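You operate a simulated robot arm through the tools that you are given. There is no shell and no other tool.

The job below is to be done with a simulated robot arm. You get a single attempt, and the scene is never put back.

Task
Switch the sealer off and fit the full roll from the sealer table.
Fine: it goes on the film spindle; the nearly empty roll goes on the sealer table; clamp the new roll; the other rolls and cores stay where they are. Set down upright: film roll.

The check looks at the end state, three seconds after you hand in, the way a careful person would. Anything else that was tipped, shoved, dropped, spilled or broken makes it a failure.

Robot
A 7-joint arm with a two-finger parallel gripper, fixed in place. Base frame: the origin is at the foot of the arm, x ahead of it, y to its left, z up; the work surface is at about z = 720. Lengths are in mm, angles in rad, forces in N, time in s.
With the tool pointing down near the work surface it reaches from about 280 to 680 mm from the base axis. Its first joint turns from -1.152 to 1.152 rad. Payload 1.57 kg.
Tool frame: the origin (TCP) lies between the finger pads and is the grasp point; the fingertips stand 30 mm ahead of it; z points along the fingers, y is the line along which they close. The gripper opens to 110 mm. The fingers are 24 mm wide and 12 mm thick; the gripper's body (48 by 112 mm) begins 78 mm behind the TCP.
Orientation is told as [roll, pitch, yaw] about the base's x, y, z axes, in that order, counted from this pose: with the fingers straight down and closing along the base's y, the tool's x points along the base's -x, its y along +y and its z along -z.

Tools
- The arm moves only by the tool drive_tool. Its argument "increments" is a list of rows, each a list of 7 numbers: the shift along the base's x, y, z in units of 30 mm (1.0 is 30 mm), then the turn, a rotation vector about the base's x, y, z in units of 5 degrees (1.0 is 5 degrees), then the gripper command, from -1 (fully open) to 1 (shut), values between in proportion. In form: [[x, y, z, rx, ry, rz, claw], ...]. A call has 1 to 20 rows; each row shifts and turns the commanded pose from where the row before left it. A call with a number of a shift or a turn outside -1 to 1 is refused whole. Rows are played at 5 a second. More than 50 mm and 0.15 rad between two rows, or a gripper value outside its range, and nothing of the call is played. A pose out of reach is approached as far as the arm can. The call stops where the force on the tool passes 50 N (or 10 N more than at its start, if that is more) or the arm is blocked; 0.2 s more then pass. The fingers move at their own pace (about 108 mm/s each) and stop on an object; they squeeze with about 27 N. The grip force told is the motor's: it shows also when the fingers shut on nothing. Time passes only in rows, and 0.2 s behind the last, so rows that do not move let the fingers close. It gives the time, the measured TCP pose, the force on the tool (base axes), the opening and the grip force at its end, in the units of the frame above (readings bear some noise), with the torque about the TCP (base axes, N m) and any sound that the robot's microphone picked up, and new pictures: "views" is both (left out), scene, wrist or none.
- Cameras (640 x 400 px; columns grow to the right, rows downward): "scene" is fixed at [169.8, -403.6, 1389.2]; the picture's right is [0.69, -0.72, 0.00], its down [-0.50, -0.48, -0.72] and it looks along [0.52, 0.50, -0.69] (base axes); focal length 214 px, centre (320, 200). "wrist" rides on the gripper at [70, 16, -141] in the tool frame; the picture's right is [-0.23, 0.97, 0.00], its down [-0.85, -0.20, -0.48] and it looks along [-0.47, -0.11, 0.88] (tool axes); focal length 222 px, centre (320, 200).
- probe_pixels(camera, pixels): for up to 12 pixels [column, row] of the newest picture of that camera ("zoom" is the newest enlarged one), the place [x, y, z] in the base frame of the surface seen there, good to about 3 mm. No time passes.
- inspect(camera, box): a new picture of the part [left, top, right, bottom] of that camera's present view, enlarged. No time passes.
- close_job(): hands the job in; it is judged then, once.

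Open the gripper and draw the arm clear of the work before you hand the job in, unless the task says otherwise.

The tools are called after "Request:" as a command line: name --pt "numbers of a row" for each row, then --argument value for the rest, lists and objects as JSON in quotes. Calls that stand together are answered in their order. drive_tool: Moves the arm, as the interface text tells. Its arguments: {"type":"object","properties":{"increments":{"type":"array","items":{"type":"array","items":{"type":"number"}}},"views":{"type":"string","enum":["both","scene","wrist","none"]}},"required":["increments"]} The other tools are called the same way: probe_pixels (camera, pixels) gives the place of the surface under pixels of a picture; inspect (camera, box) takes an enlarged picture of a part of a camera's view; close_job () hands the job in.

At the start:

```text
time_s: 0.0
tcp_pos: [416.5, -184.7, 1240.6]
tool_rot: [-0.001, 0.001, 0.0]
wrist_force: [0.7, 0.2, 0.3]
moment: [-0.01, -0.04, 0.02]
width: 110.0
grasp_force: 0.0
```

scene: 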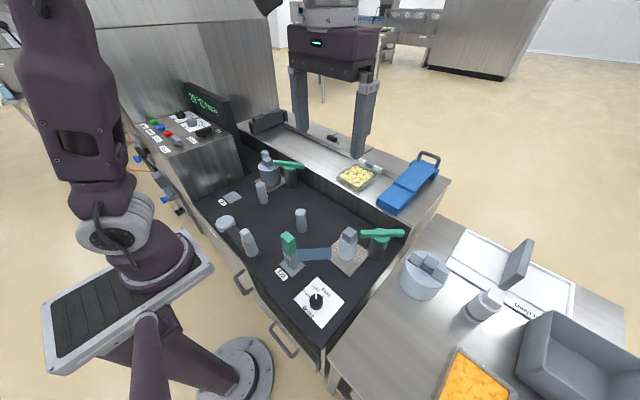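
wrist: 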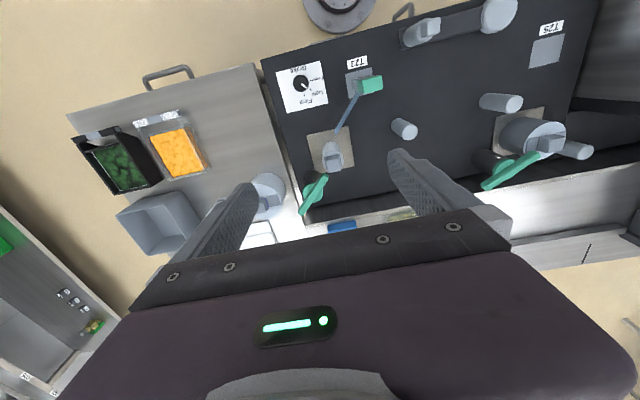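

I'll start by looking at the machine closely, enlarging several areas of the scene and wrist pictures.

Request:
inspect --camera "scene" --box '[190, 130, 430, 340]'

Request:
inspect --camera "scene" --box '[360, 210, 640, 400]'

Request:
inspect --camera "scene" --box '[100, 70, 300, 210]'

Request:
inspect --camera "wrist" --box '[240, 0, 640, 250]'

```text
1.90 times, centred on (310, 235) of scene
```

zoom: 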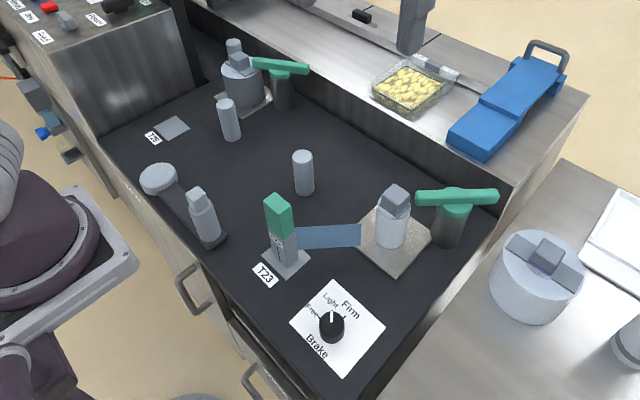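

```text
2.11 times, centred on (500, 305) of scene
```

zoom: 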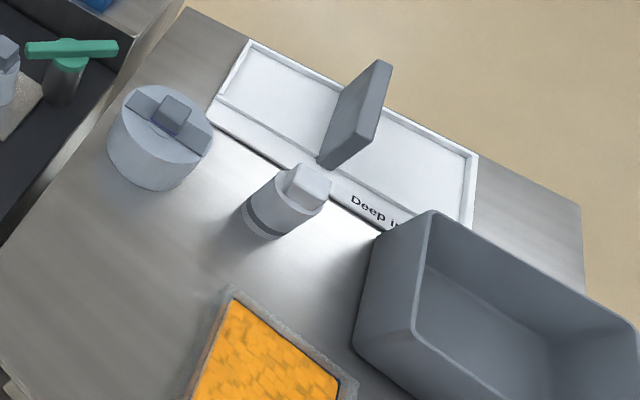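

```text
2.86 times, centred on (200, 140) of scene
```

zoom: 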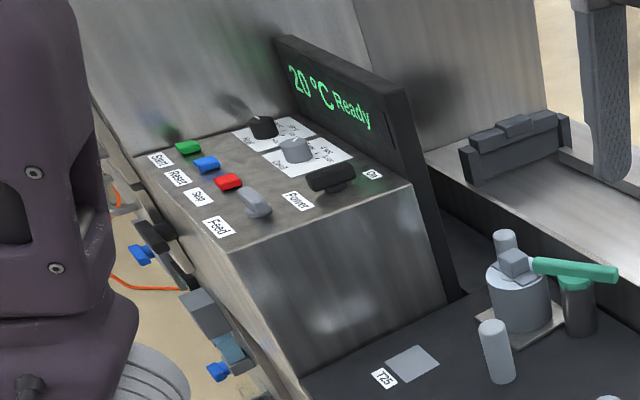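

```text
1.60 times, centred on (440, 125) of wrist
```

zoom: 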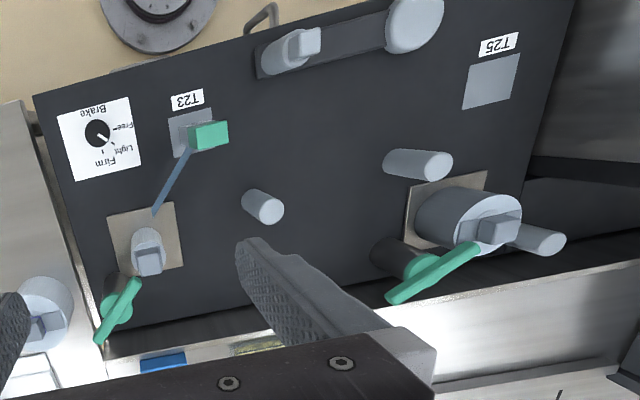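

I'll probe the main items in the scene picture: the spindle area, clamp levers, rolls, power switch and table.

Request:
probe_pixels --camera "scene" --pixels '[[348, 234], [348, 262], [382, 233], [380, 252], [428, 266], [424, 284], [288, 242], [318, 254], [316, 300], [301, 214], [485, 302], [440, 320]]'

Request:
probe_pixels --camera "scene" --pixels '[[205, 131], [192, 122], [182, 115], [189, 142], [169, 133], [150, 121], [268, 155], [290, 164], [268, 176], [245, 235], [226, 222], [232, 198]]'

Request:
inspect --camera "scene" --box '[265, 210, 415, 304]'

Request:
inspect --camera "wrist" --box '[270, 40, 420, 230]'

Request:
inspect --camera "wrist" --box '[470, 60, 630, 200]'

```text
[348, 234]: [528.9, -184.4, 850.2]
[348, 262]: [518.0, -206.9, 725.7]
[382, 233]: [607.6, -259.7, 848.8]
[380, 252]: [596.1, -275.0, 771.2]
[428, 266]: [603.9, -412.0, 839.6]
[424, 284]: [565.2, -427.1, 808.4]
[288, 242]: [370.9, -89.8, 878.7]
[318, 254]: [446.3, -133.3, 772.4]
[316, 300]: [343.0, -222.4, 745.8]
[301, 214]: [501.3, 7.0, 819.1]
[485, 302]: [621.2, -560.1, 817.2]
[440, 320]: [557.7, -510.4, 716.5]
```

```text
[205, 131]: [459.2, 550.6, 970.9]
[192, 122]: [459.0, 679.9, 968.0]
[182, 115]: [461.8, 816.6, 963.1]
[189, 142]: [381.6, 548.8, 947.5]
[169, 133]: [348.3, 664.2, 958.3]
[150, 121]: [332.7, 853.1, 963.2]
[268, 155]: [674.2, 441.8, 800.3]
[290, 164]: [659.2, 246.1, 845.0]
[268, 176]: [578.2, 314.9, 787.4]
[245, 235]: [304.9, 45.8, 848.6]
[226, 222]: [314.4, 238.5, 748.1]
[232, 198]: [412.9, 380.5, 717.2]
```

```text
4.26 times, centred on (340, 257) of scene
```

zoom: 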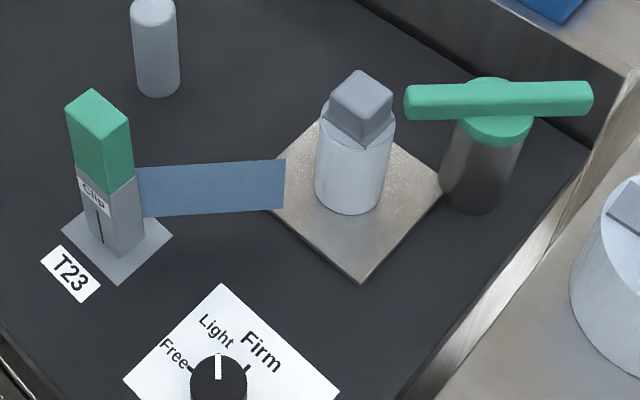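

```text
2.11 times, centred on (345, 135) of wrist
```

zoom: 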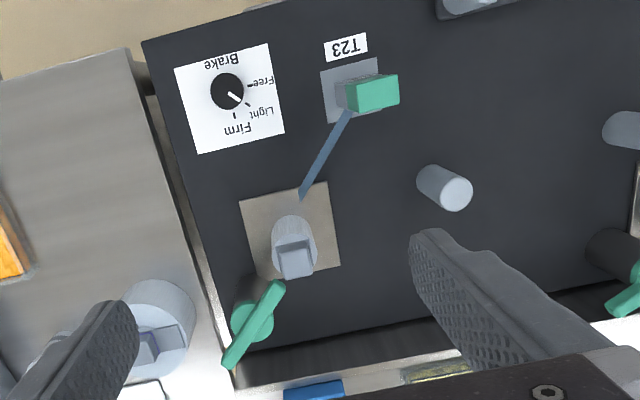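

```text
2.86 times, centred on (550, 130) of wrist
```

zoom: 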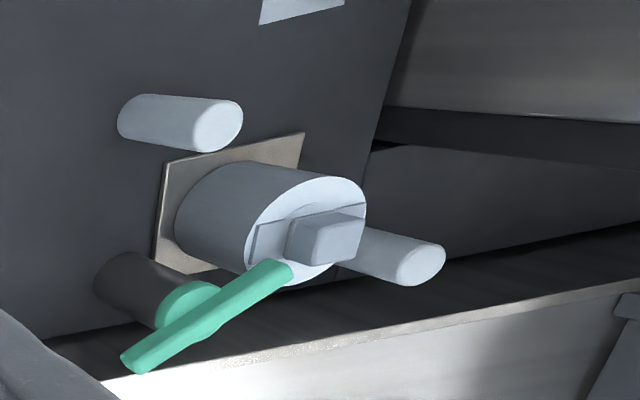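

The near station has the small roll with the green T-handle clamp; T23 is a film clip. I'll bring the wrist camera closer to the near spindle to understand the clamp.

Request:
drive_tool --pt "-0.5 0.3 -1 0 0 0 -1" --pt "-0.5 0.3 -1 0 0 0 -1" --pt "-0.5 0 -1 0 0 0 -1" --pt "0 0 -1 0 0 0 -1" --pt "0 0 -1 0 0 0 -1" --pt "0 0 -1 0 0 0 -1"

```text
time_s: 1.4
tcp_pos: [370.6, -169.3, 1058.1]
tool_rot: [0.0, -0.001, 0.002]
wrist_force: [0.0, 0.5, -0.5]
moment: [0.01, -0.02, -0.03]
width: 110.0
grasp_force: 0.1
```

scene: 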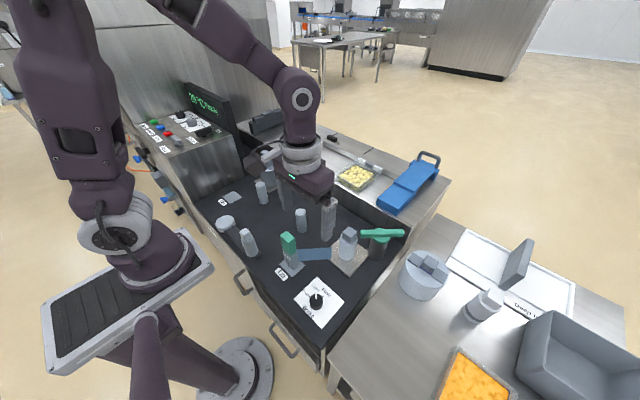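
wrist: 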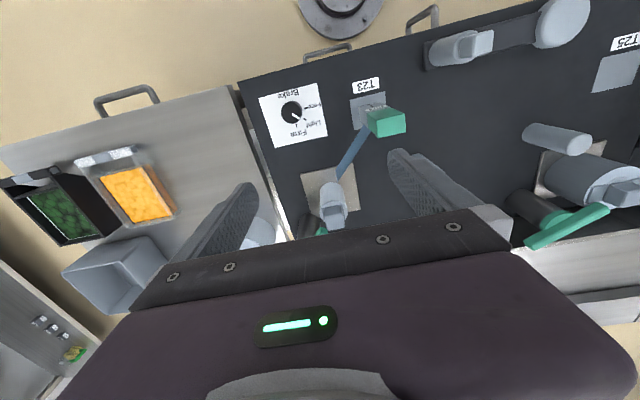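

The view covers the spindle at (332,200) partly; I'll draw back in x and to -y to bring the clamp into view.

Request:
drive_tool --pt "-1 -0.5 0 0 0 0 -1" --pt "-1 -0.5 0 0 0 0 -1" --pt "-1 -0.5 0 0 0 0 -1" --pt "-0.5 -0.5 0 0 0 0 -1"

Request:
inspect --camera "wrist" --box '[240, 60, 480, 250]'

```text
time_s: 2.4
tcp_pos: [265.7, -228.7, 1060.5]
tool_rot: [-0.002, -0.001, 0.0]
wrist_force: [0.2, -0.6, -0.8]
moment: [0.02, -0.05, -0.01]
width: 110.2
grasp_force: 0.1
```

scene: 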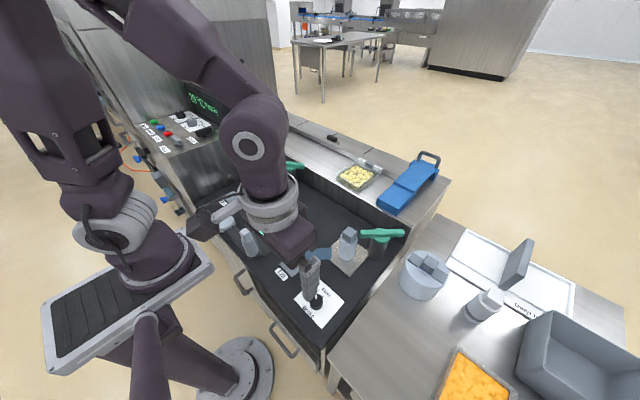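
wrist: 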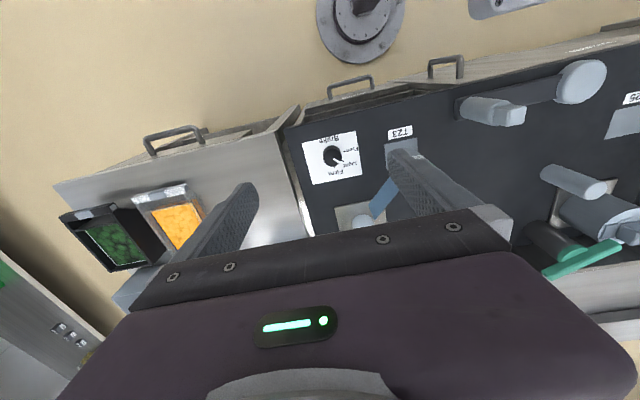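

```text
2.11 times, centred on (360, 155) of wrist
```

zoom: 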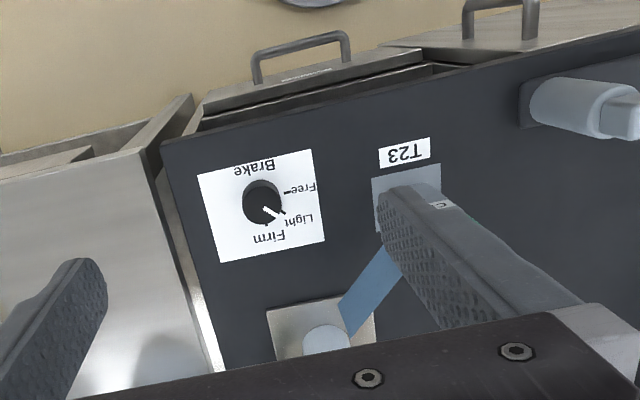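

The picture's down direction is +x, so I need to move forward instead. I go to about x=560, y=-215, z=1010 to view the near spindle from above.

Request:
drive_tool --pt "1 0 0 0 0 0 -1" --pt "1 0 0 0 0 0 -1" --pt "1 0 0 0 0 0 -1" --pt "1 0 0 0 0 0 -1" --pt "1 0 0 0 0 0 -1" --pt "1 0 0 0 0 0 -1" --pt "1 0 0 0 0 0 -1" --pt "1 0 0 0 0 0 -1" --pt "1 0 0 0 0 0 -1" --pt "1 0 0 0 0 0 -1"

Request:
inspect --camera "wrist" --box '[220, 0, 480, 200]'

```text
time_s: 4.6
tcp_pos: [567.0, -228.7, 1058.8]
tool_rot: [-0.001, -0.001, 0.001]
wrist_force: [0.3, 0.8, 0.0]
moment: [0.0, 0.02, -0.01]
width: 110.1
grasp_force: 0.1
```

scene: 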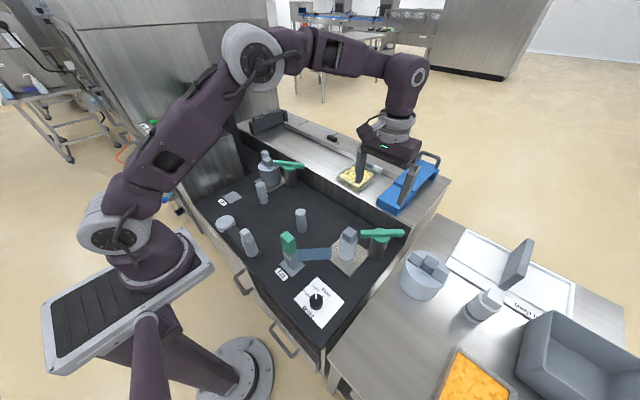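
wrist: 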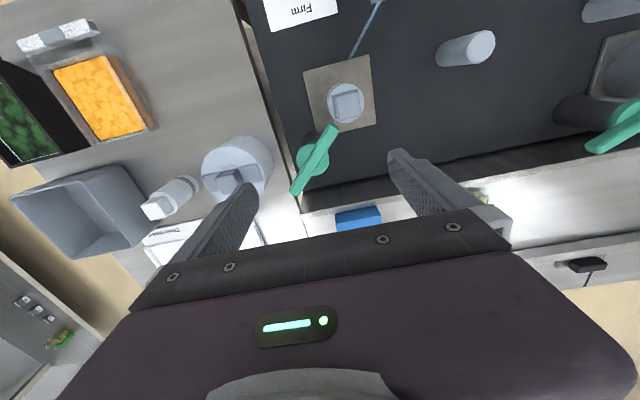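

```text
2.00 times, centred on (350, 100) of wrist
```

zoom: 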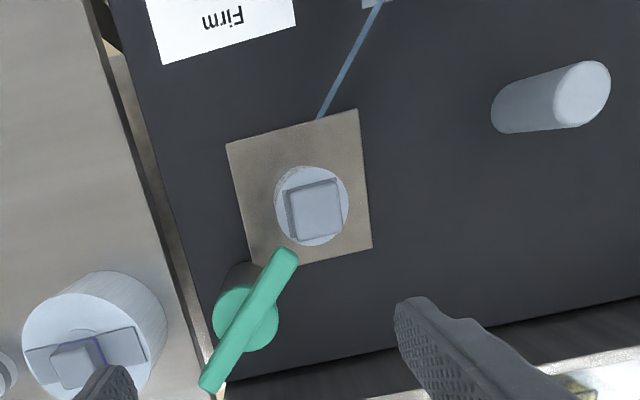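

From here the near clamp bar (zoom (205,388)–(290,258)) on its post beside the roll at (312,210) is clear. Let me probe the geometry.

Request:
probe_pixels --camera "zoom" --pixels '[[314, 210], [283, 185], [290, 237], [335, 232], [332, 185], [283, 256], [212, 380], [245, 317], [265, 335], [362, 240], [232, 148], [355, 115]]'

Request:
probe_pixels --camera "wrist" --pixels '[[214, 152], [258, 148], [235, 178], [236, 190], [248, 170], [220, 182], [190, 182], [155, 208], [150, 250], [225, 205], [130, 165], [105, 170]]'

Request:
inspect --camera "wrist" --box '[130, 110, 310, 250]'

```text
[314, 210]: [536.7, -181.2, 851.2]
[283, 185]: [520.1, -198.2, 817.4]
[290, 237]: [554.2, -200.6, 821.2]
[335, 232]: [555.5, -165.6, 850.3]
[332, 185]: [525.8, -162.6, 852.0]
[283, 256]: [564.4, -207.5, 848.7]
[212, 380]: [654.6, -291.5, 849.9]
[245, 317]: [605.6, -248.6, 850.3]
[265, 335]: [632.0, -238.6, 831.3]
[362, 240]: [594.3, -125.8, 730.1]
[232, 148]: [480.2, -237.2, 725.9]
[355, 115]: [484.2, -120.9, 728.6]
```

```text
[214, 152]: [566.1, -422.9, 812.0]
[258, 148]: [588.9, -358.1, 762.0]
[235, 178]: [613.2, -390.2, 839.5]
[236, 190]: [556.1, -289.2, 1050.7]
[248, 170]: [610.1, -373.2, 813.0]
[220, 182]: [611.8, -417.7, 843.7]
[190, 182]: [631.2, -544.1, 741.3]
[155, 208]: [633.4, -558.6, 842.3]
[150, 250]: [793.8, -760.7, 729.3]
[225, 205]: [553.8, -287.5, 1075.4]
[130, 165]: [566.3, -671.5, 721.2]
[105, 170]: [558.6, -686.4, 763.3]
```

```text
2.86 times, centred on (220, 180) of wrist
```

zoom: 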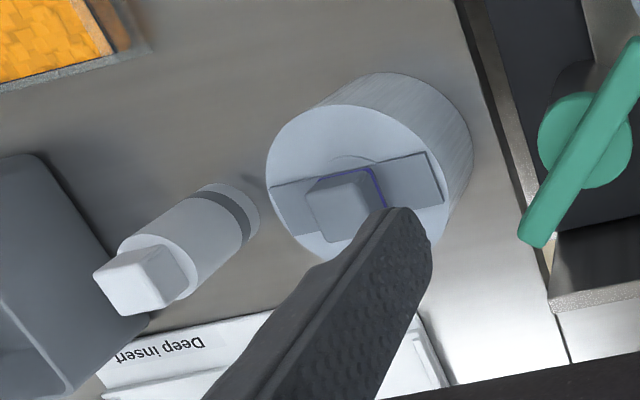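

The near bar currently points at its spindle. I'll look at the far station and panel for comparison, moving along +y at this height.

Request:
drive_tool --pt "0 1 0 0 0 0 -1" --pt "0 1 0 0 0 0 -1" --pt "0 1 0 0 0 0 -1" --pt "0 1 0 0 0 0 -1" --pt "0 1 0 0 0 0 -1" --pt "0 1 0 0 0 0 -1" --pt "0 1 0 0 0 0 -1" --pt "0 1 0 0 0 0 -1" --pt "0 1 0 0 0 0 -1" --pt "0 1 0 0 0 0 -1" --pt "0 1 0 0 0 0 -1" --pt "0 1 0 0 0 0 -1" --pt "0 1 0 0 0 0 -1" --pt "0 1 0 0 0 0 -1" --pt "0 1 0 0 0 0 -1"

Request:
inspect --camera "wrist" --box '[220, 0, 600, 240]'

```text
time_s: 7.8
tcp_pos: [564.2, 221.4, 1061.1]
tool_rot: [-0.003, -0.001, 0.0]
wrist_force: [-0.1, 0.2, -0.5]
moment: [-0.03, 0.02, -0.02]
width: 110.2
grasp_force: 0.1
```

scene: 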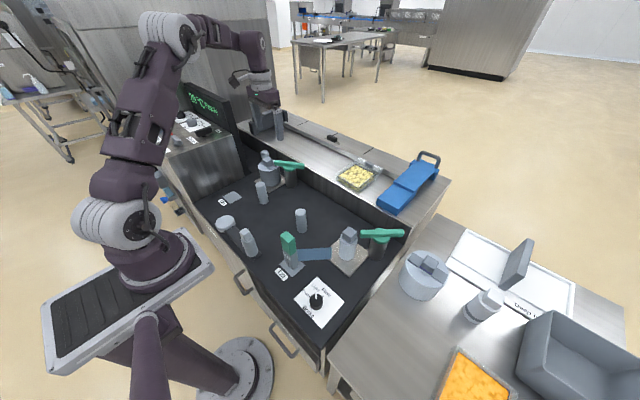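
wrist: 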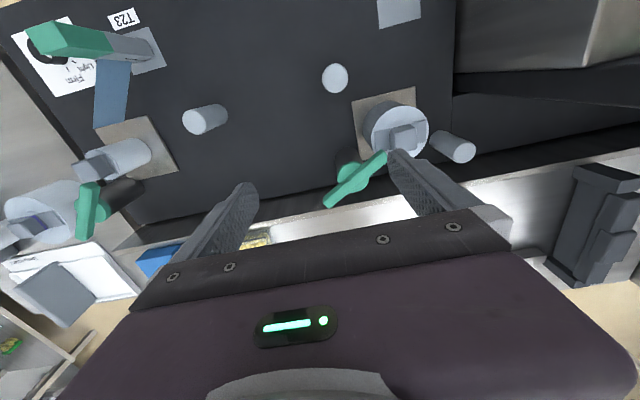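

```text
1.67 times, centred on (410, 120) of wrist
```

zoom: 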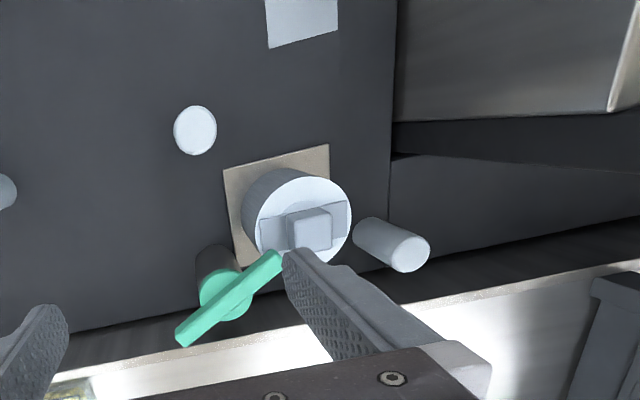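

The far clamp bar also points at its roll (zoom (180,338)–(275,258)). I'll measure it to learn the clamped direction.

Request:
probe_pixels --camera "zoom" --pixels '[[310, 230], [270, 260], [188, 335], [228, 298], [225, 175], [328, 148], [290, 183], [346, 215], [258, 225], [262, 250], [196, 130]]'

Request:
probe_pixels --camera "wrist" --pixels '[[98, 120], [128, 90], [112, 100], [60, 40], [110, 45], [150, 55], [120, 20], [70, 12]]'

Request:
inspect --camera "wrist" --box '[0, 0, 240, 250]'

```text
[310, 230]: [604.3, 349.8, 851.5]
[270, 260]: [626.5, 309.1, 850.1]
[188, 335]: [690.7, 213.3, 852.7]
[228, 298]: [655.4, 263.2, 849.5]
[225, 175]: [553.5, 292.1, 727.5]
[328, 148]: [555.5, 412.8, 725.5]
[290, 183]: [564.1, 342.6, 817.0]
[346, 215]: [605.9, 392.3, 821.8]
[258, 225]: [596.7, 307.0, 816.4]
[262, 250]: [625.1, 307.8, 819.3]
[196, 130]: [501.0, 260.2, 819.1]
```

```text
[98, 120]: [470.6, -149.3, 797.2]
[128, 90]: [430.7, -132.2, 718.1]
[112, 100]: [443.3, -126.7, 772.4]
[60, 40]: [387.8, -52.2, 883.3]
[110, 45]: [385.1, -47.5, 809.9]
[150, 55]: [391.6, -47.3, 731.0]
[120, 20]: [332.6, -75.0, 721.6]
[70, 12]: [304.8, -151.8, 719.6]
```

```text
1.60 times, centred on (120, 125) of wrist
```

zoom: 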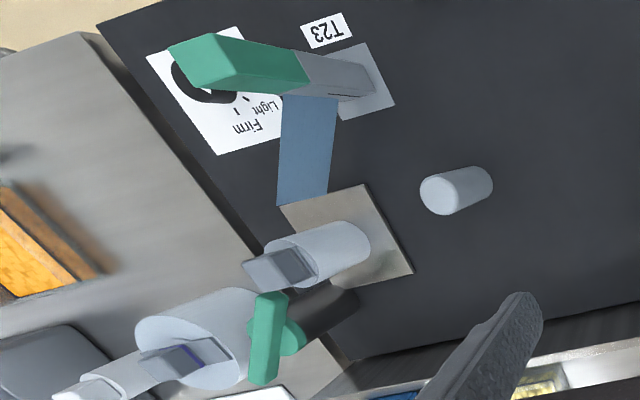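

Clamped evidently means pointing at the roll. Now I'll go look at the power switch: rise and move toward the panel.

Request:
drive_tool --pt "-1 0 1 0 0 0 -1" --pt "-1 0.5 1 0 0 0 -1" --pt "-1 1 1 0 0 0 -1" --pt "-1 1 1 0 0 0 -1" --pt "-1 1 1 0 0 0 -1" --pt "0 1 0 0 0 0 -1" --pt "0 1 0 0 0 0 -1" --pt "0 1 0 0 0 0 -1" --pt "0 1 0 0 0 0 -1" --pt "0 1 0 0 0 0 -1"

Request:
inspect --camera "wrist" --box '[220, 0, 600, 240]'

```text
refused: row 3 steps farther than a row can; nothing moved
```

```text
1.67 times, centred on (410, 120) of wrist
```

zoom: 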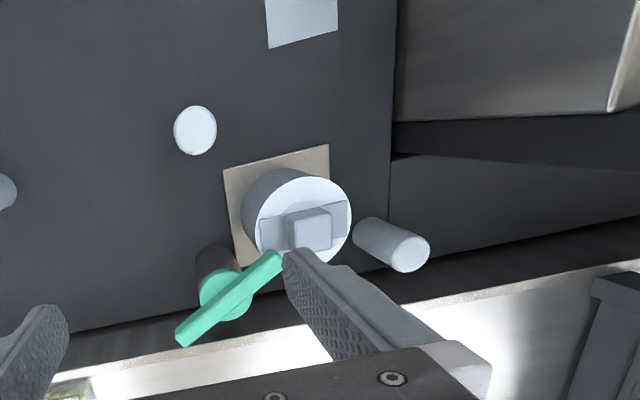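

The step was too long with all three axes; I'll repeat with two axes per row.

Request:
drive_tool --pt "-1 0 1 0 0 0 -1" --pt "-1 0 1 0 0 0 -1" --pt "-1 0 1 0 0 0 -1" --pt "-1 0 1 0 0 0 -1" --pt "-1 1 0 0 0 0 -1" --pt "0 1 0 0 0 0 -1" --pt "0 1 0 0 0 0 -1" --pt "0 1 0 0 0 0 -1" --pt "0 1 0 0 0 0 -1" --pt "0 1 0 0 0 0 -1" --pt "0 1 0 0 0 0 -1" --pt "0 1 0 0 0 0 -1"

Request:
inspect --camera "wrist" --box '[220, 0, 600, 240]'

```text
time_s: 10.4
tcp_pos: [407.5, 412.5, 1168.1]
tool_rot: [-0.002, 0.002, 0.0]
wrist_force: [0.5, -0.4, -0.3]
moment: [0.02, 0.02, -0.01]
width: 110.0
grasp_force: 0.1
out of reach, approached as far as the arm can: row 11, 12
```

scene: 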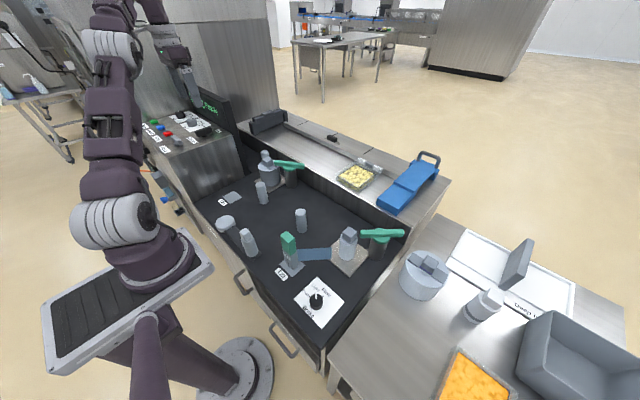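
wrist: 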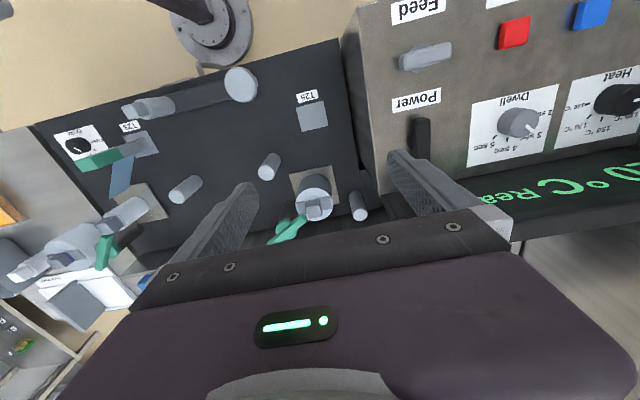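

```text
1.67 times, centred on (410, 120) of wrist
```

zoom: 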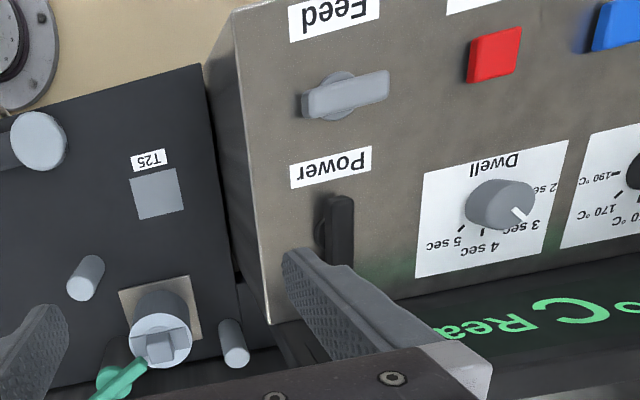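

The power handle (zoom (338,235)) runs along x. I'll probe the panel points and enlarge the scene view of it to find the On/Off marks.

Request:
probe_pixels --camera "zoom" --pixels '[[340, 205], [340, 255], [322, 220], [330, 167], [345, 95], [495, 55], [400, 150], [270, 300], [480, 205], [242, 60], [370, 200], [400, 280]]'

Request:
inspect --camera "scene" --box '[160, 105, 250, 165]'

```text
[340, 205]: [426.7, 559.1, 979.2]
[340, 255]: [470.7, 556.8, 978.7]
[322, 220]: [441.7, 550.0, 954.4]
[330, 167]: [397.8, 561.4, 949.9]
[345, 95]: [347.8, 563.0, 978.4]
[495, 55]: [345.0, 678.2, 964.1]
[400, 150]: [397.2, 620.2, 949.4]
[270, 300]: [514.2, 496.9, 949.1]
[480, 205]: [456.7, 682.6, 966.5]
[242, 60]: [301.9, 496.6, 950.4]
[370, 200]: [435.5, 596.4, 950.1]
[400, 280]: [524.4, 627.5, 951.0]
```

```text
6.67 times, centred on (205, 135) of scene
```

zoom: 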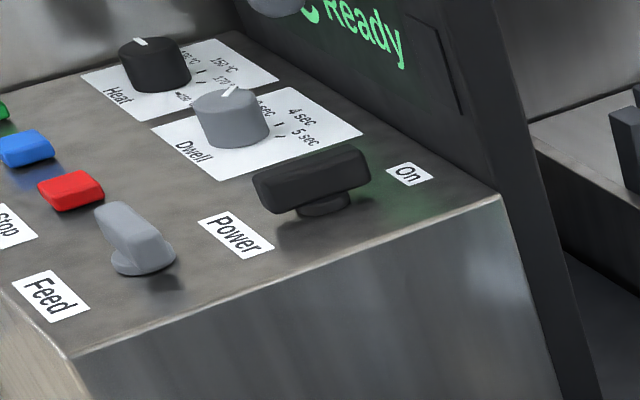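

The panel top is at z≈950, handle centre about (449,558,972), pointing at "On". I'll move for a better view of where "Off" is.

Request:
drive_tool --pt "0 0 -1 0 0 0 -1" --pt "0.5 0 -1 0 0 0 -1" --pt "1 0 0 0 0 0 -1" --pt "1 0.5 0 0 0 0 -1"

Request:
inspect --camera "wrist" --box '[340, 0, 640, 190]'

```text
time_s: 11.4
tcp_pos: [465.3, 407.8, 1107.3]
tool_rot: [-0.002, -0.001, 0.0]
wrist_force: [0.2, -0.5, 0.1]
moment: [0.01, -0.01, -0.01]
width: 109.9
grasp_force: 0.1
out of reach, approached as far as the arm can: row 4
```

scene: 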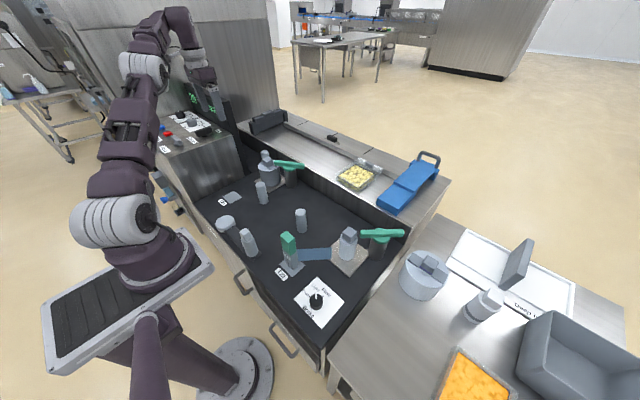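
wrist: 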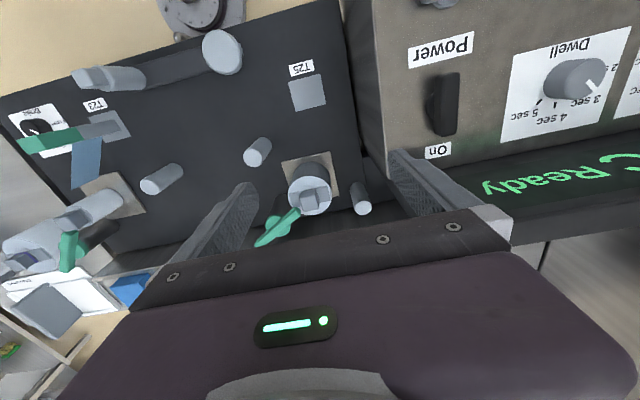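

```text
2.11 times, centred on (490, 95) of wrist
```

zoom: 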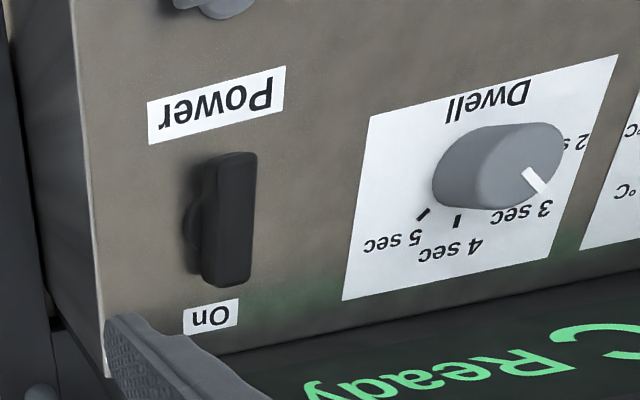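

Only "On" is marked, so off is a quarter turn away. The handle is at radius ~716, so I'll yaw the tool to the panel's azimuth, draw back, then tilt it outwards.

Request:
drive_tool --pt "-1 -0.2 0 0 0 1 -1" --pt "-1 -0.2 0 0 0 1 -0.5" --pt "-1 0 0 0 0 1 0" --pt "-1 0 0 0 0 1 0.5" --pt "-0.5 0 0 0 0 1 1" --pt "0 0 0 0 0 1 1" --pt "0 0 0 0 0 1 1" --pt "0 0 0 0 0 1 1" --pt "0 0 0 0 0 1 1" --pt "0 0 0 0 0 1 1" --views "none"

Request:
drive_tool --pt "0 0 0 0.77 -0.64 0 1" --pt "0 0 0 0.77 -0.64 0 1" --pt "0 0 0 0.77 -0.64 0 1" --pt "0 0 0 0.77 -0.64 0 1" --pt "0 0 0 0.77 -0.64 0 1" --pt "0 0 0 0.77 -0.64 0 1" --pt "0 0 0 0.77 -0.64 0 1" --pt "0 0 0 0.77 -0.64 0 1" --pt "0 0 0 0.77 -0.64 0 1"

```text
time_s: 13.6
tcp_pos: [329.6, 396.0, 1107.4]
tool_rot: [-0.002, -0.001, 0.875]
wrist_force: [-0.4, -0.6, 1.0]
moment: [-0.02, -0.02, -0.02]
width: 0.4
grasp_force: 21.3
```

```text
time_s: 15.6
tcp_pos: [332.0, 396.6, 1107.1]
tool_rot: [-0.01, -0.75, 0.872]
wrist_force: [0.1, 0.8, 0.4]
moment: [0.0, -0.02, 0.01]
width: 0.4
grasp_force: 21.1
```

scene: 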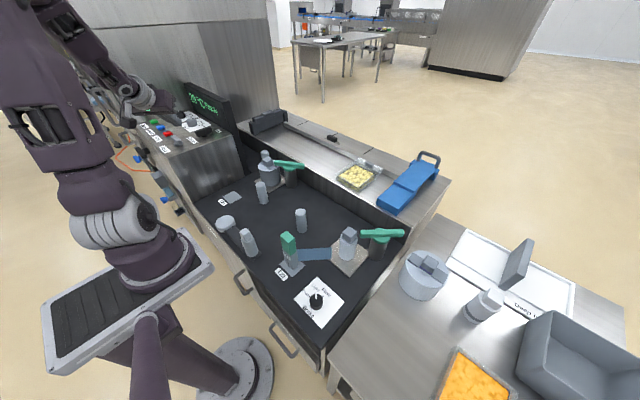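
wrist: 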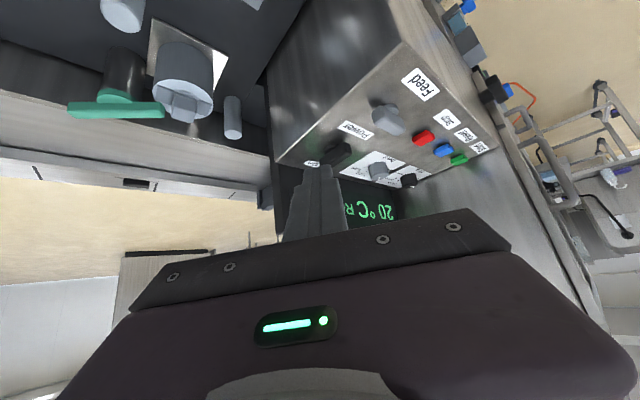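

The tool is tilted 43° outward with fingers shut. I'll approach the near end of the power handle from its -y side, above the panel first and then down.

Request:
drive_tool --pt "0.725 0.817 0 0 0 0 1" --pt "0.725 0.817 0 0 0 0 1" --pt "0.725 0.817 0 0 0 0 1" --pt "0.725 0.817 0 0 0 0 1" --pt "0 0 -1 0 0 0 1" --pt "0 0 -1 0 0 0 1" --pt "0 0 -1 0 0 0 1" --pt "0 0 -0.6 0 0 0 1"

Request:
inspect --camera "scene" --box '[140, 85, 260, 165]'

Request:
inspect --camera "wrist" --box '[220, 80, 460, 240]'

```text
time_s: 17.4
tcp_pos: [416.8, 493.4, 997.8]
tool_rot: [0.004, -0.788, 0.87]
wrist_force: [-0.7, -0.7, -0.3]
moment: [0.02, -0.01, 0.01]
width: 0.1
grasp_force: 21.0
```

scene: 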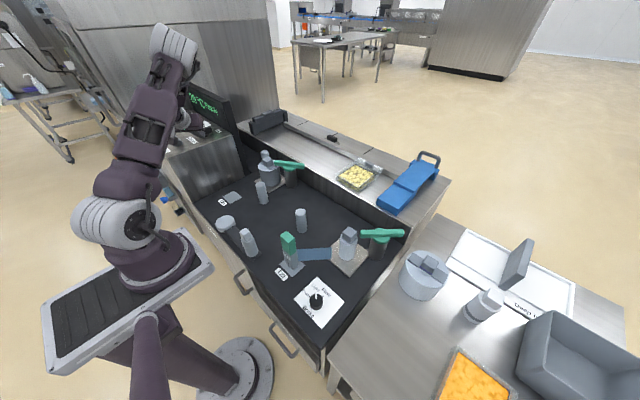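
wrist: 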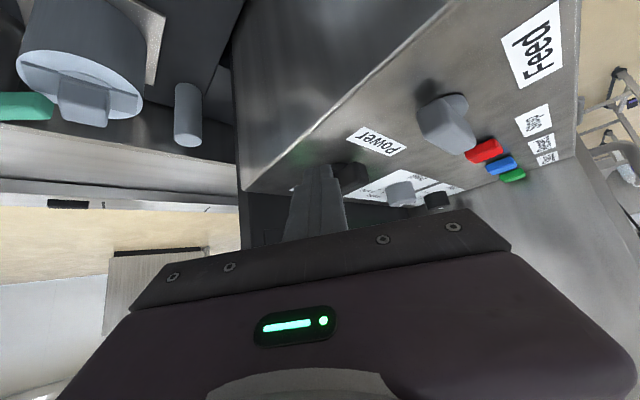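

```text
5.00 times, centred on (200, 125) of scene
```

zoom: 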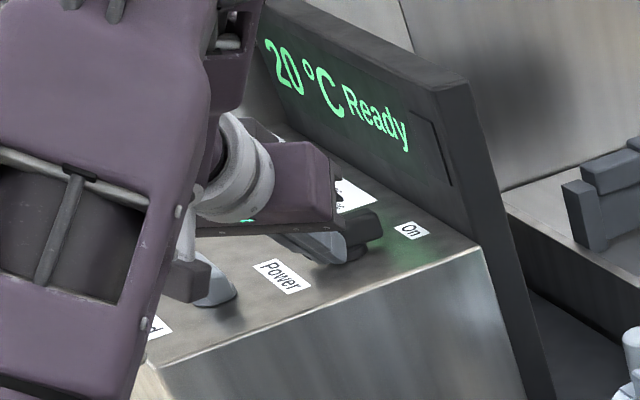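

```text
2.50 times, centred on (340, 160) of wrist
```

zoom: 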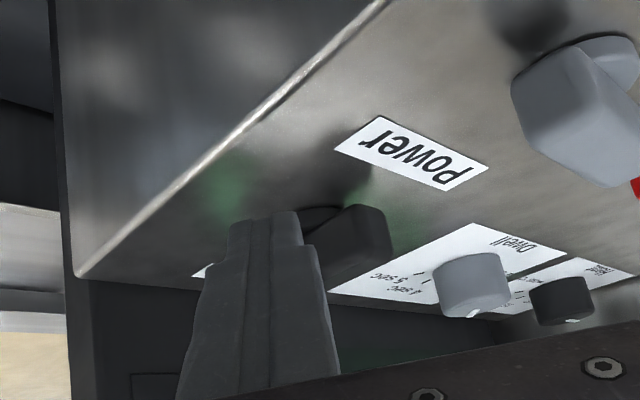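

Fingertips are about 40 mm short of the handle in y, 10 mm high. I lower 9 mm and push the handle's near end gently toward +y.

Request:
drive_tool --pt "0 0 -0.3 0 0 0 1" --pt "0 0.4 0 0 0 0 1" --pt "0 0.4 0 0 0 0 1" --pt "0 0.25 0 0 0 0 1" --pt "0 0.25 0 0 0 0 1"

Request:
inspect --camera "wrist" --box '[220, 80, 460, 240]'

```text
time_s: 18.6
tcp_pos: [416.4, 533.4, 990.2]
tool_rot: [0.001, -0.788, 0.873]
wrist_force: [-2.5, -1.1, -1.0]
moment: [-0.03, 0.08, 0.09]
width: 0.0
grasp_force: 21.7
```

scene: 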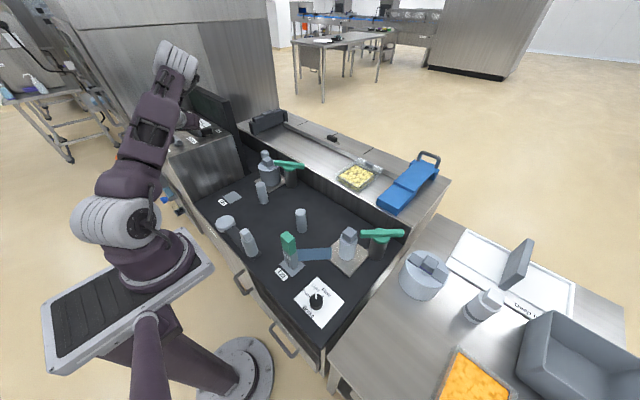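
wrist: 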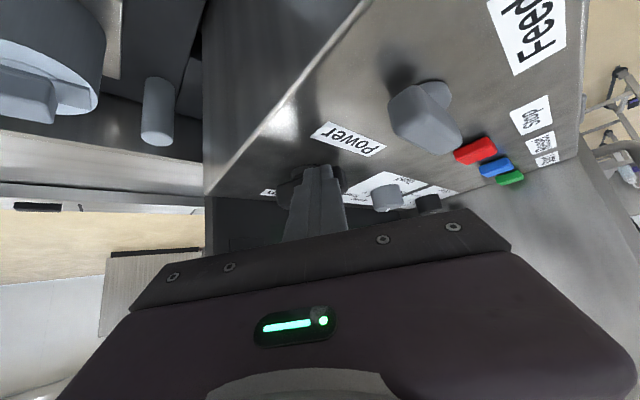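

```text
2.50 times, centred on (340, 160) of wrist
```

zoom: 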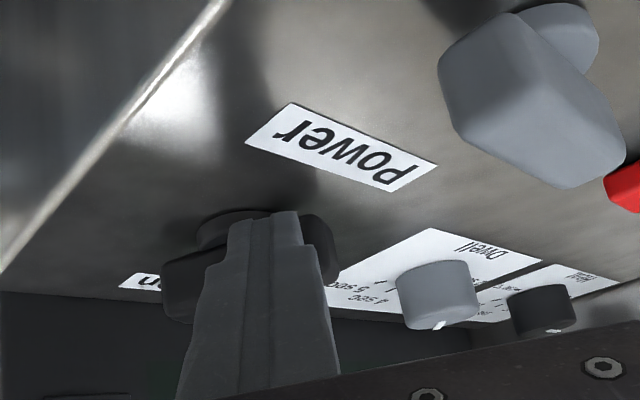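

The handle has swung and the display looks dark now. Let me verify in the scene view.

Request:
inspect --camera "scene" --box '[140, 75, 260, 165]'

```text
4.44 times, centred on (200, 120) of scene
```

zoom: 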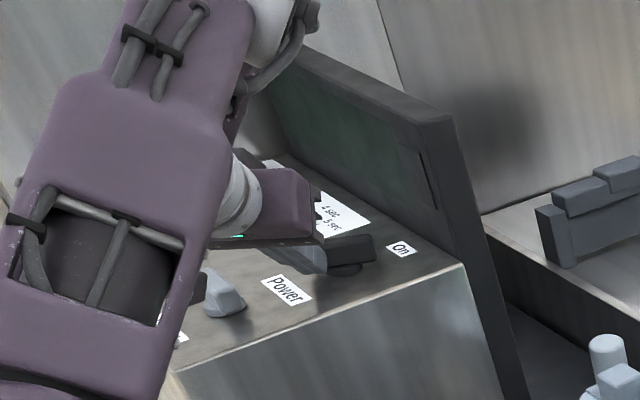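

Display is dark: it's off. I'll continue the push to bring the handle fully over, watching the force.

Request:
drive_tool --pt "-0.1 0.3 0 0 0 0 1" --pt "0 0.3 0 0 0 0 1" --pt "0 0.3 0 0 0 0 1"

Request:
inspect --camera "wrist" --box '[220, 80, 460, 240]'

Request:
inspect --camera "scene" --box '[140, 75, 260, 165]'

```text
time_s: 19.4
tcp_pos: [413.1, 560.8, 990.8]
tool_rot: [0.004, -0.788, 0.87]
wrist_force: [-1.1, -1.9, 0.8]
moment: [-0.04, 0.0, -0.01]
width: 0.0
grasp_force: 21.6
```

scene: 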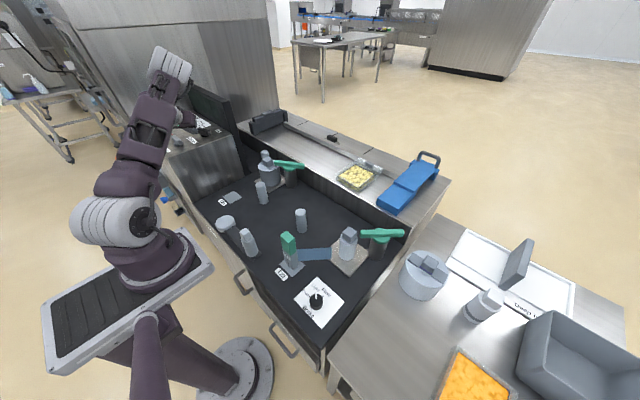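
wrist: 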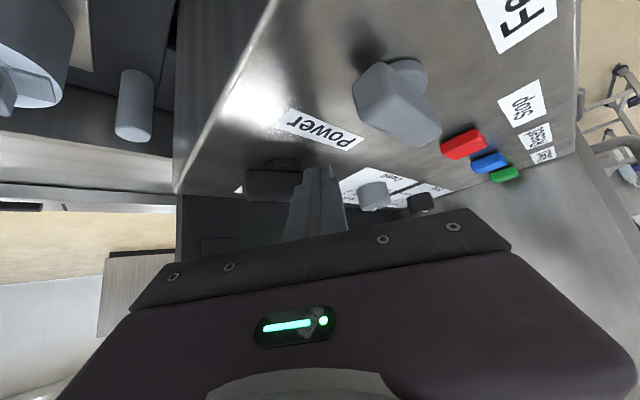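

```text
2.50 times, centred on (340, 160) of wrist
```

zoom: 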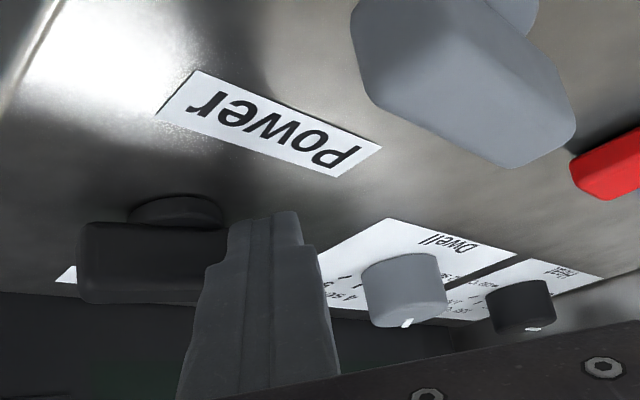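

```text
4.44 times, centred on (200, 120) of scene
```

zoom: 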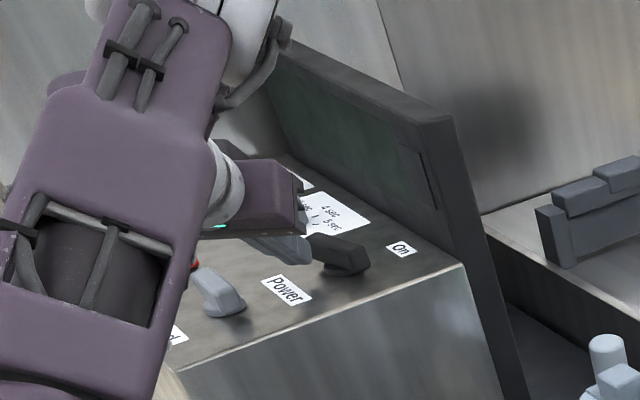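

The handle is now nearly at 90°. One small nudge more in +x/+y to reach the end stop.

Request:
drive_tool --pt "0.15 0.15 0 0 0 0 1" --pt "0.2 0 0 0 0 0 1" --pt "0 0 0 0 0 0 1"

Request:
inspect --camera "scene" --box '[140, 75, 260, 165]'

```text
time_s: 20.2
tcp_pos: [418.7, 565.1, 991.0]
tool_rot: [0.007, -0.786, 0.875]
wrist_force: [-35.5, -17.9, 9.6]
moment: [-0.1, 0.23, 0.09]
width: 0.0
grasp_force: 21.3
```

scene: 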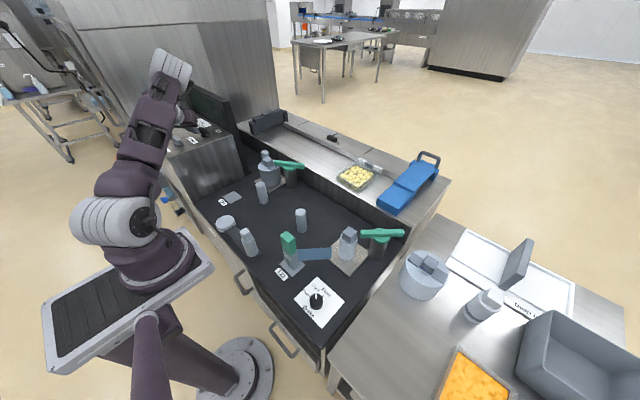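
wrist: 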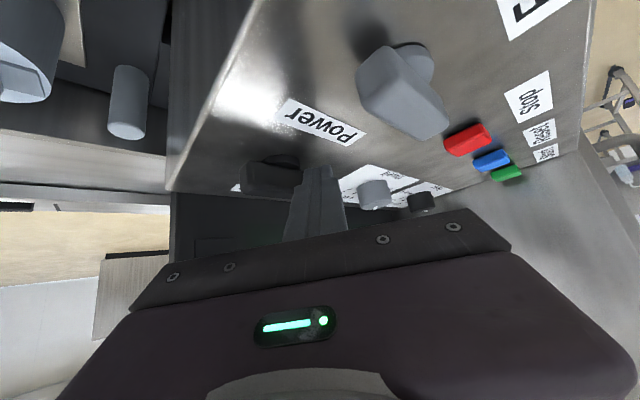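

```text
4.44 times, centred on (200, 120) of scene
```

zoom: 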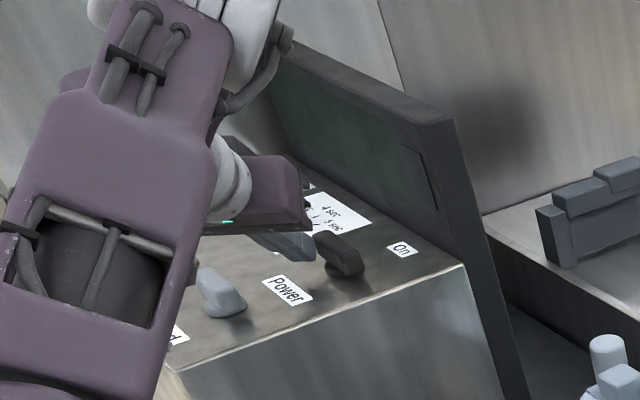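

The handle reached its stop at 90° (force 40 N) and the display is dark. I back off along the tool axis and return the tool to pointing straight down.

Request:
drive_tool --pt "-0.46 -0.54 0.7 0 0 0 1" --pt "-0.46 -0.54 0.7 0 0 0 1" --pt "-0.46 -0.54 0.7 0 0 0 1" --pt "-0.46 -0.54 0.7 0 0 0 1" --pt "-0.46 -0.54 0.7 0 0 0 1" --pt "0 -1 0 -0.77 0.64 0 1" --pt "0 -1 0 -0.77 0.64 0 1" --pt "0 -1 0 -0.77 0.64 0 1" --pt "0 -1 0 -0.77 0.64 0 1" --pt "0 -1 0 -0.77 0.64 0 1" --pt "0 -1 0 -0.77 0.64 0 1" --pt "0 -1 0 -0.77 0.64 0 1" --pt "0 -1 0 -0.77 0.64 0 1" --pt "0 -1 0 -0.77 0.64 0 1"

Request:
inspect --camera "scene" --box '[140, 75, 260, 165]'

```text
time_s: 23.2
tcp_pos: [357.2, 215.3, 1096.9]
tool_rot: [-0.004, 0.0, 0.876]
wrist_force: [0.1, -0.1, 1.3]
moment: [0.0, 0.0, 0.03]
width: 0.0
grasp_force: 21.3
```

scene: 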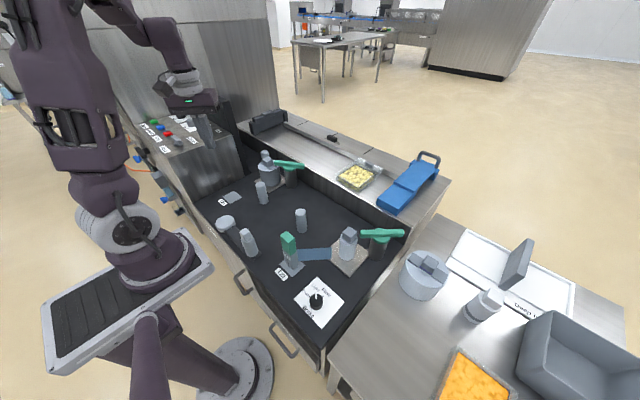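
wrist: 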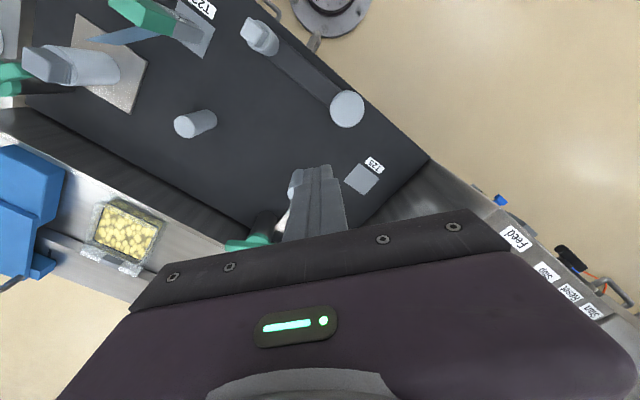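

```text
4.44 times, centred on (200, 120) of scene
```

zoom: 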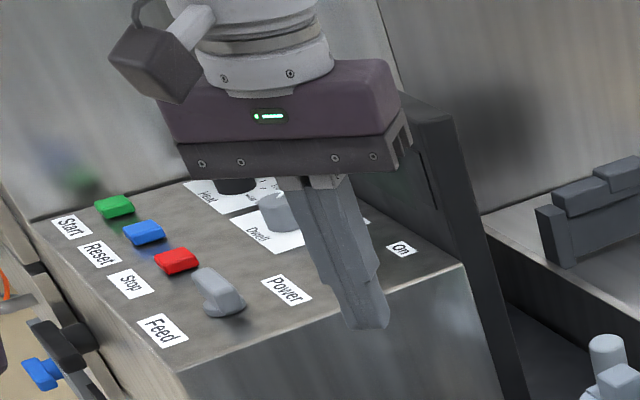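

Power is off. Now I head to the near clamp, turning the tool back and on to about -44° yaw so that the finger faces line up with the bar.

Request:
drive_tool --pt "0.5 -1 0 0 0 -1 1" --pt "0.5 -1 0 0 0 -1 1" --pt "0.5 -1 0 0 0 -1 1" --pt "0.5 -1 0 0 0 -1 1" --pt "0.5 -1 0 0 0 -1 1" --pt "0.5 -1 0 0 0 -1 1" --pt "0.5 -1 0 0 0 -1 1" --pt "0.5 -1 0 0 0 -1 1" --pt "0.5 -1 0 0 0 -1 1" --pt "0.5 -1 0 0 0 -1 1" --pt "0.5 -1 0 0 0 -1 1" --pt "0.5 -1 0 0 0 -1 1" --pt "0 -0.5 -1 0 0 -1 1" --pt "0 0 -1 0 0 -1 1" --pt "0 0 -1 0 0 -1 1" --pt "0 0 0 0 0 -1 1" --pt "0 0 0 0 0 -1 1" --pt "0 0 0 0 0 -1 1" --pt "0 0 0 0 0 -0.8 1"

Request:
inspect --camera "wrist" --box '[200, 40, 440, 240]'

```text
time_s: 27.2
tcp_pos: [534.8, -161.2, 1005.3]
tool_rot: [-0.004, 0.002, -0.768]
wrist_force: [0.4, -0.5, -0.3]
moment: [0.02, 0.01, 0.01]
width: 0.0
grasp_force: 21.7
```

scene: 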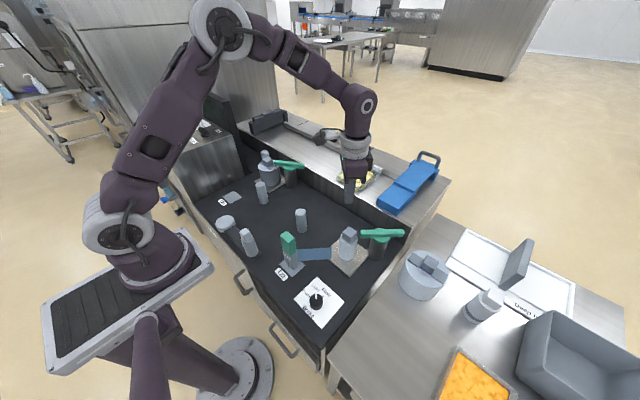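
wrist: 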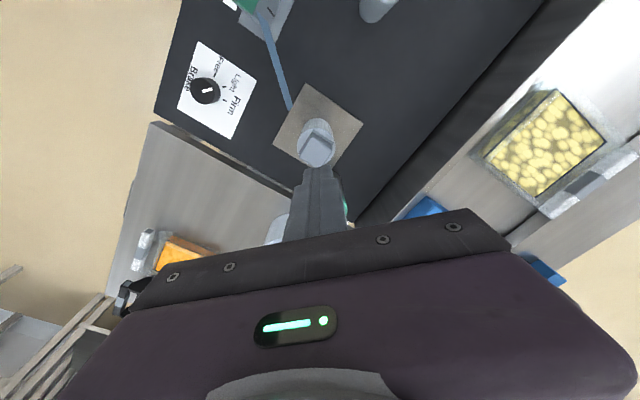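

```text
2.00 times, centred on (320, 140) of wrist
```

zoom: 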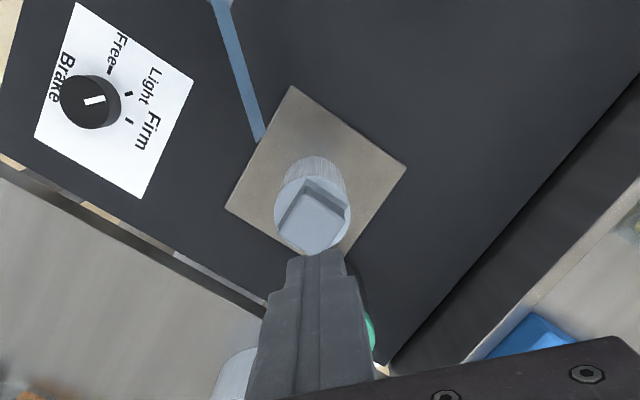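

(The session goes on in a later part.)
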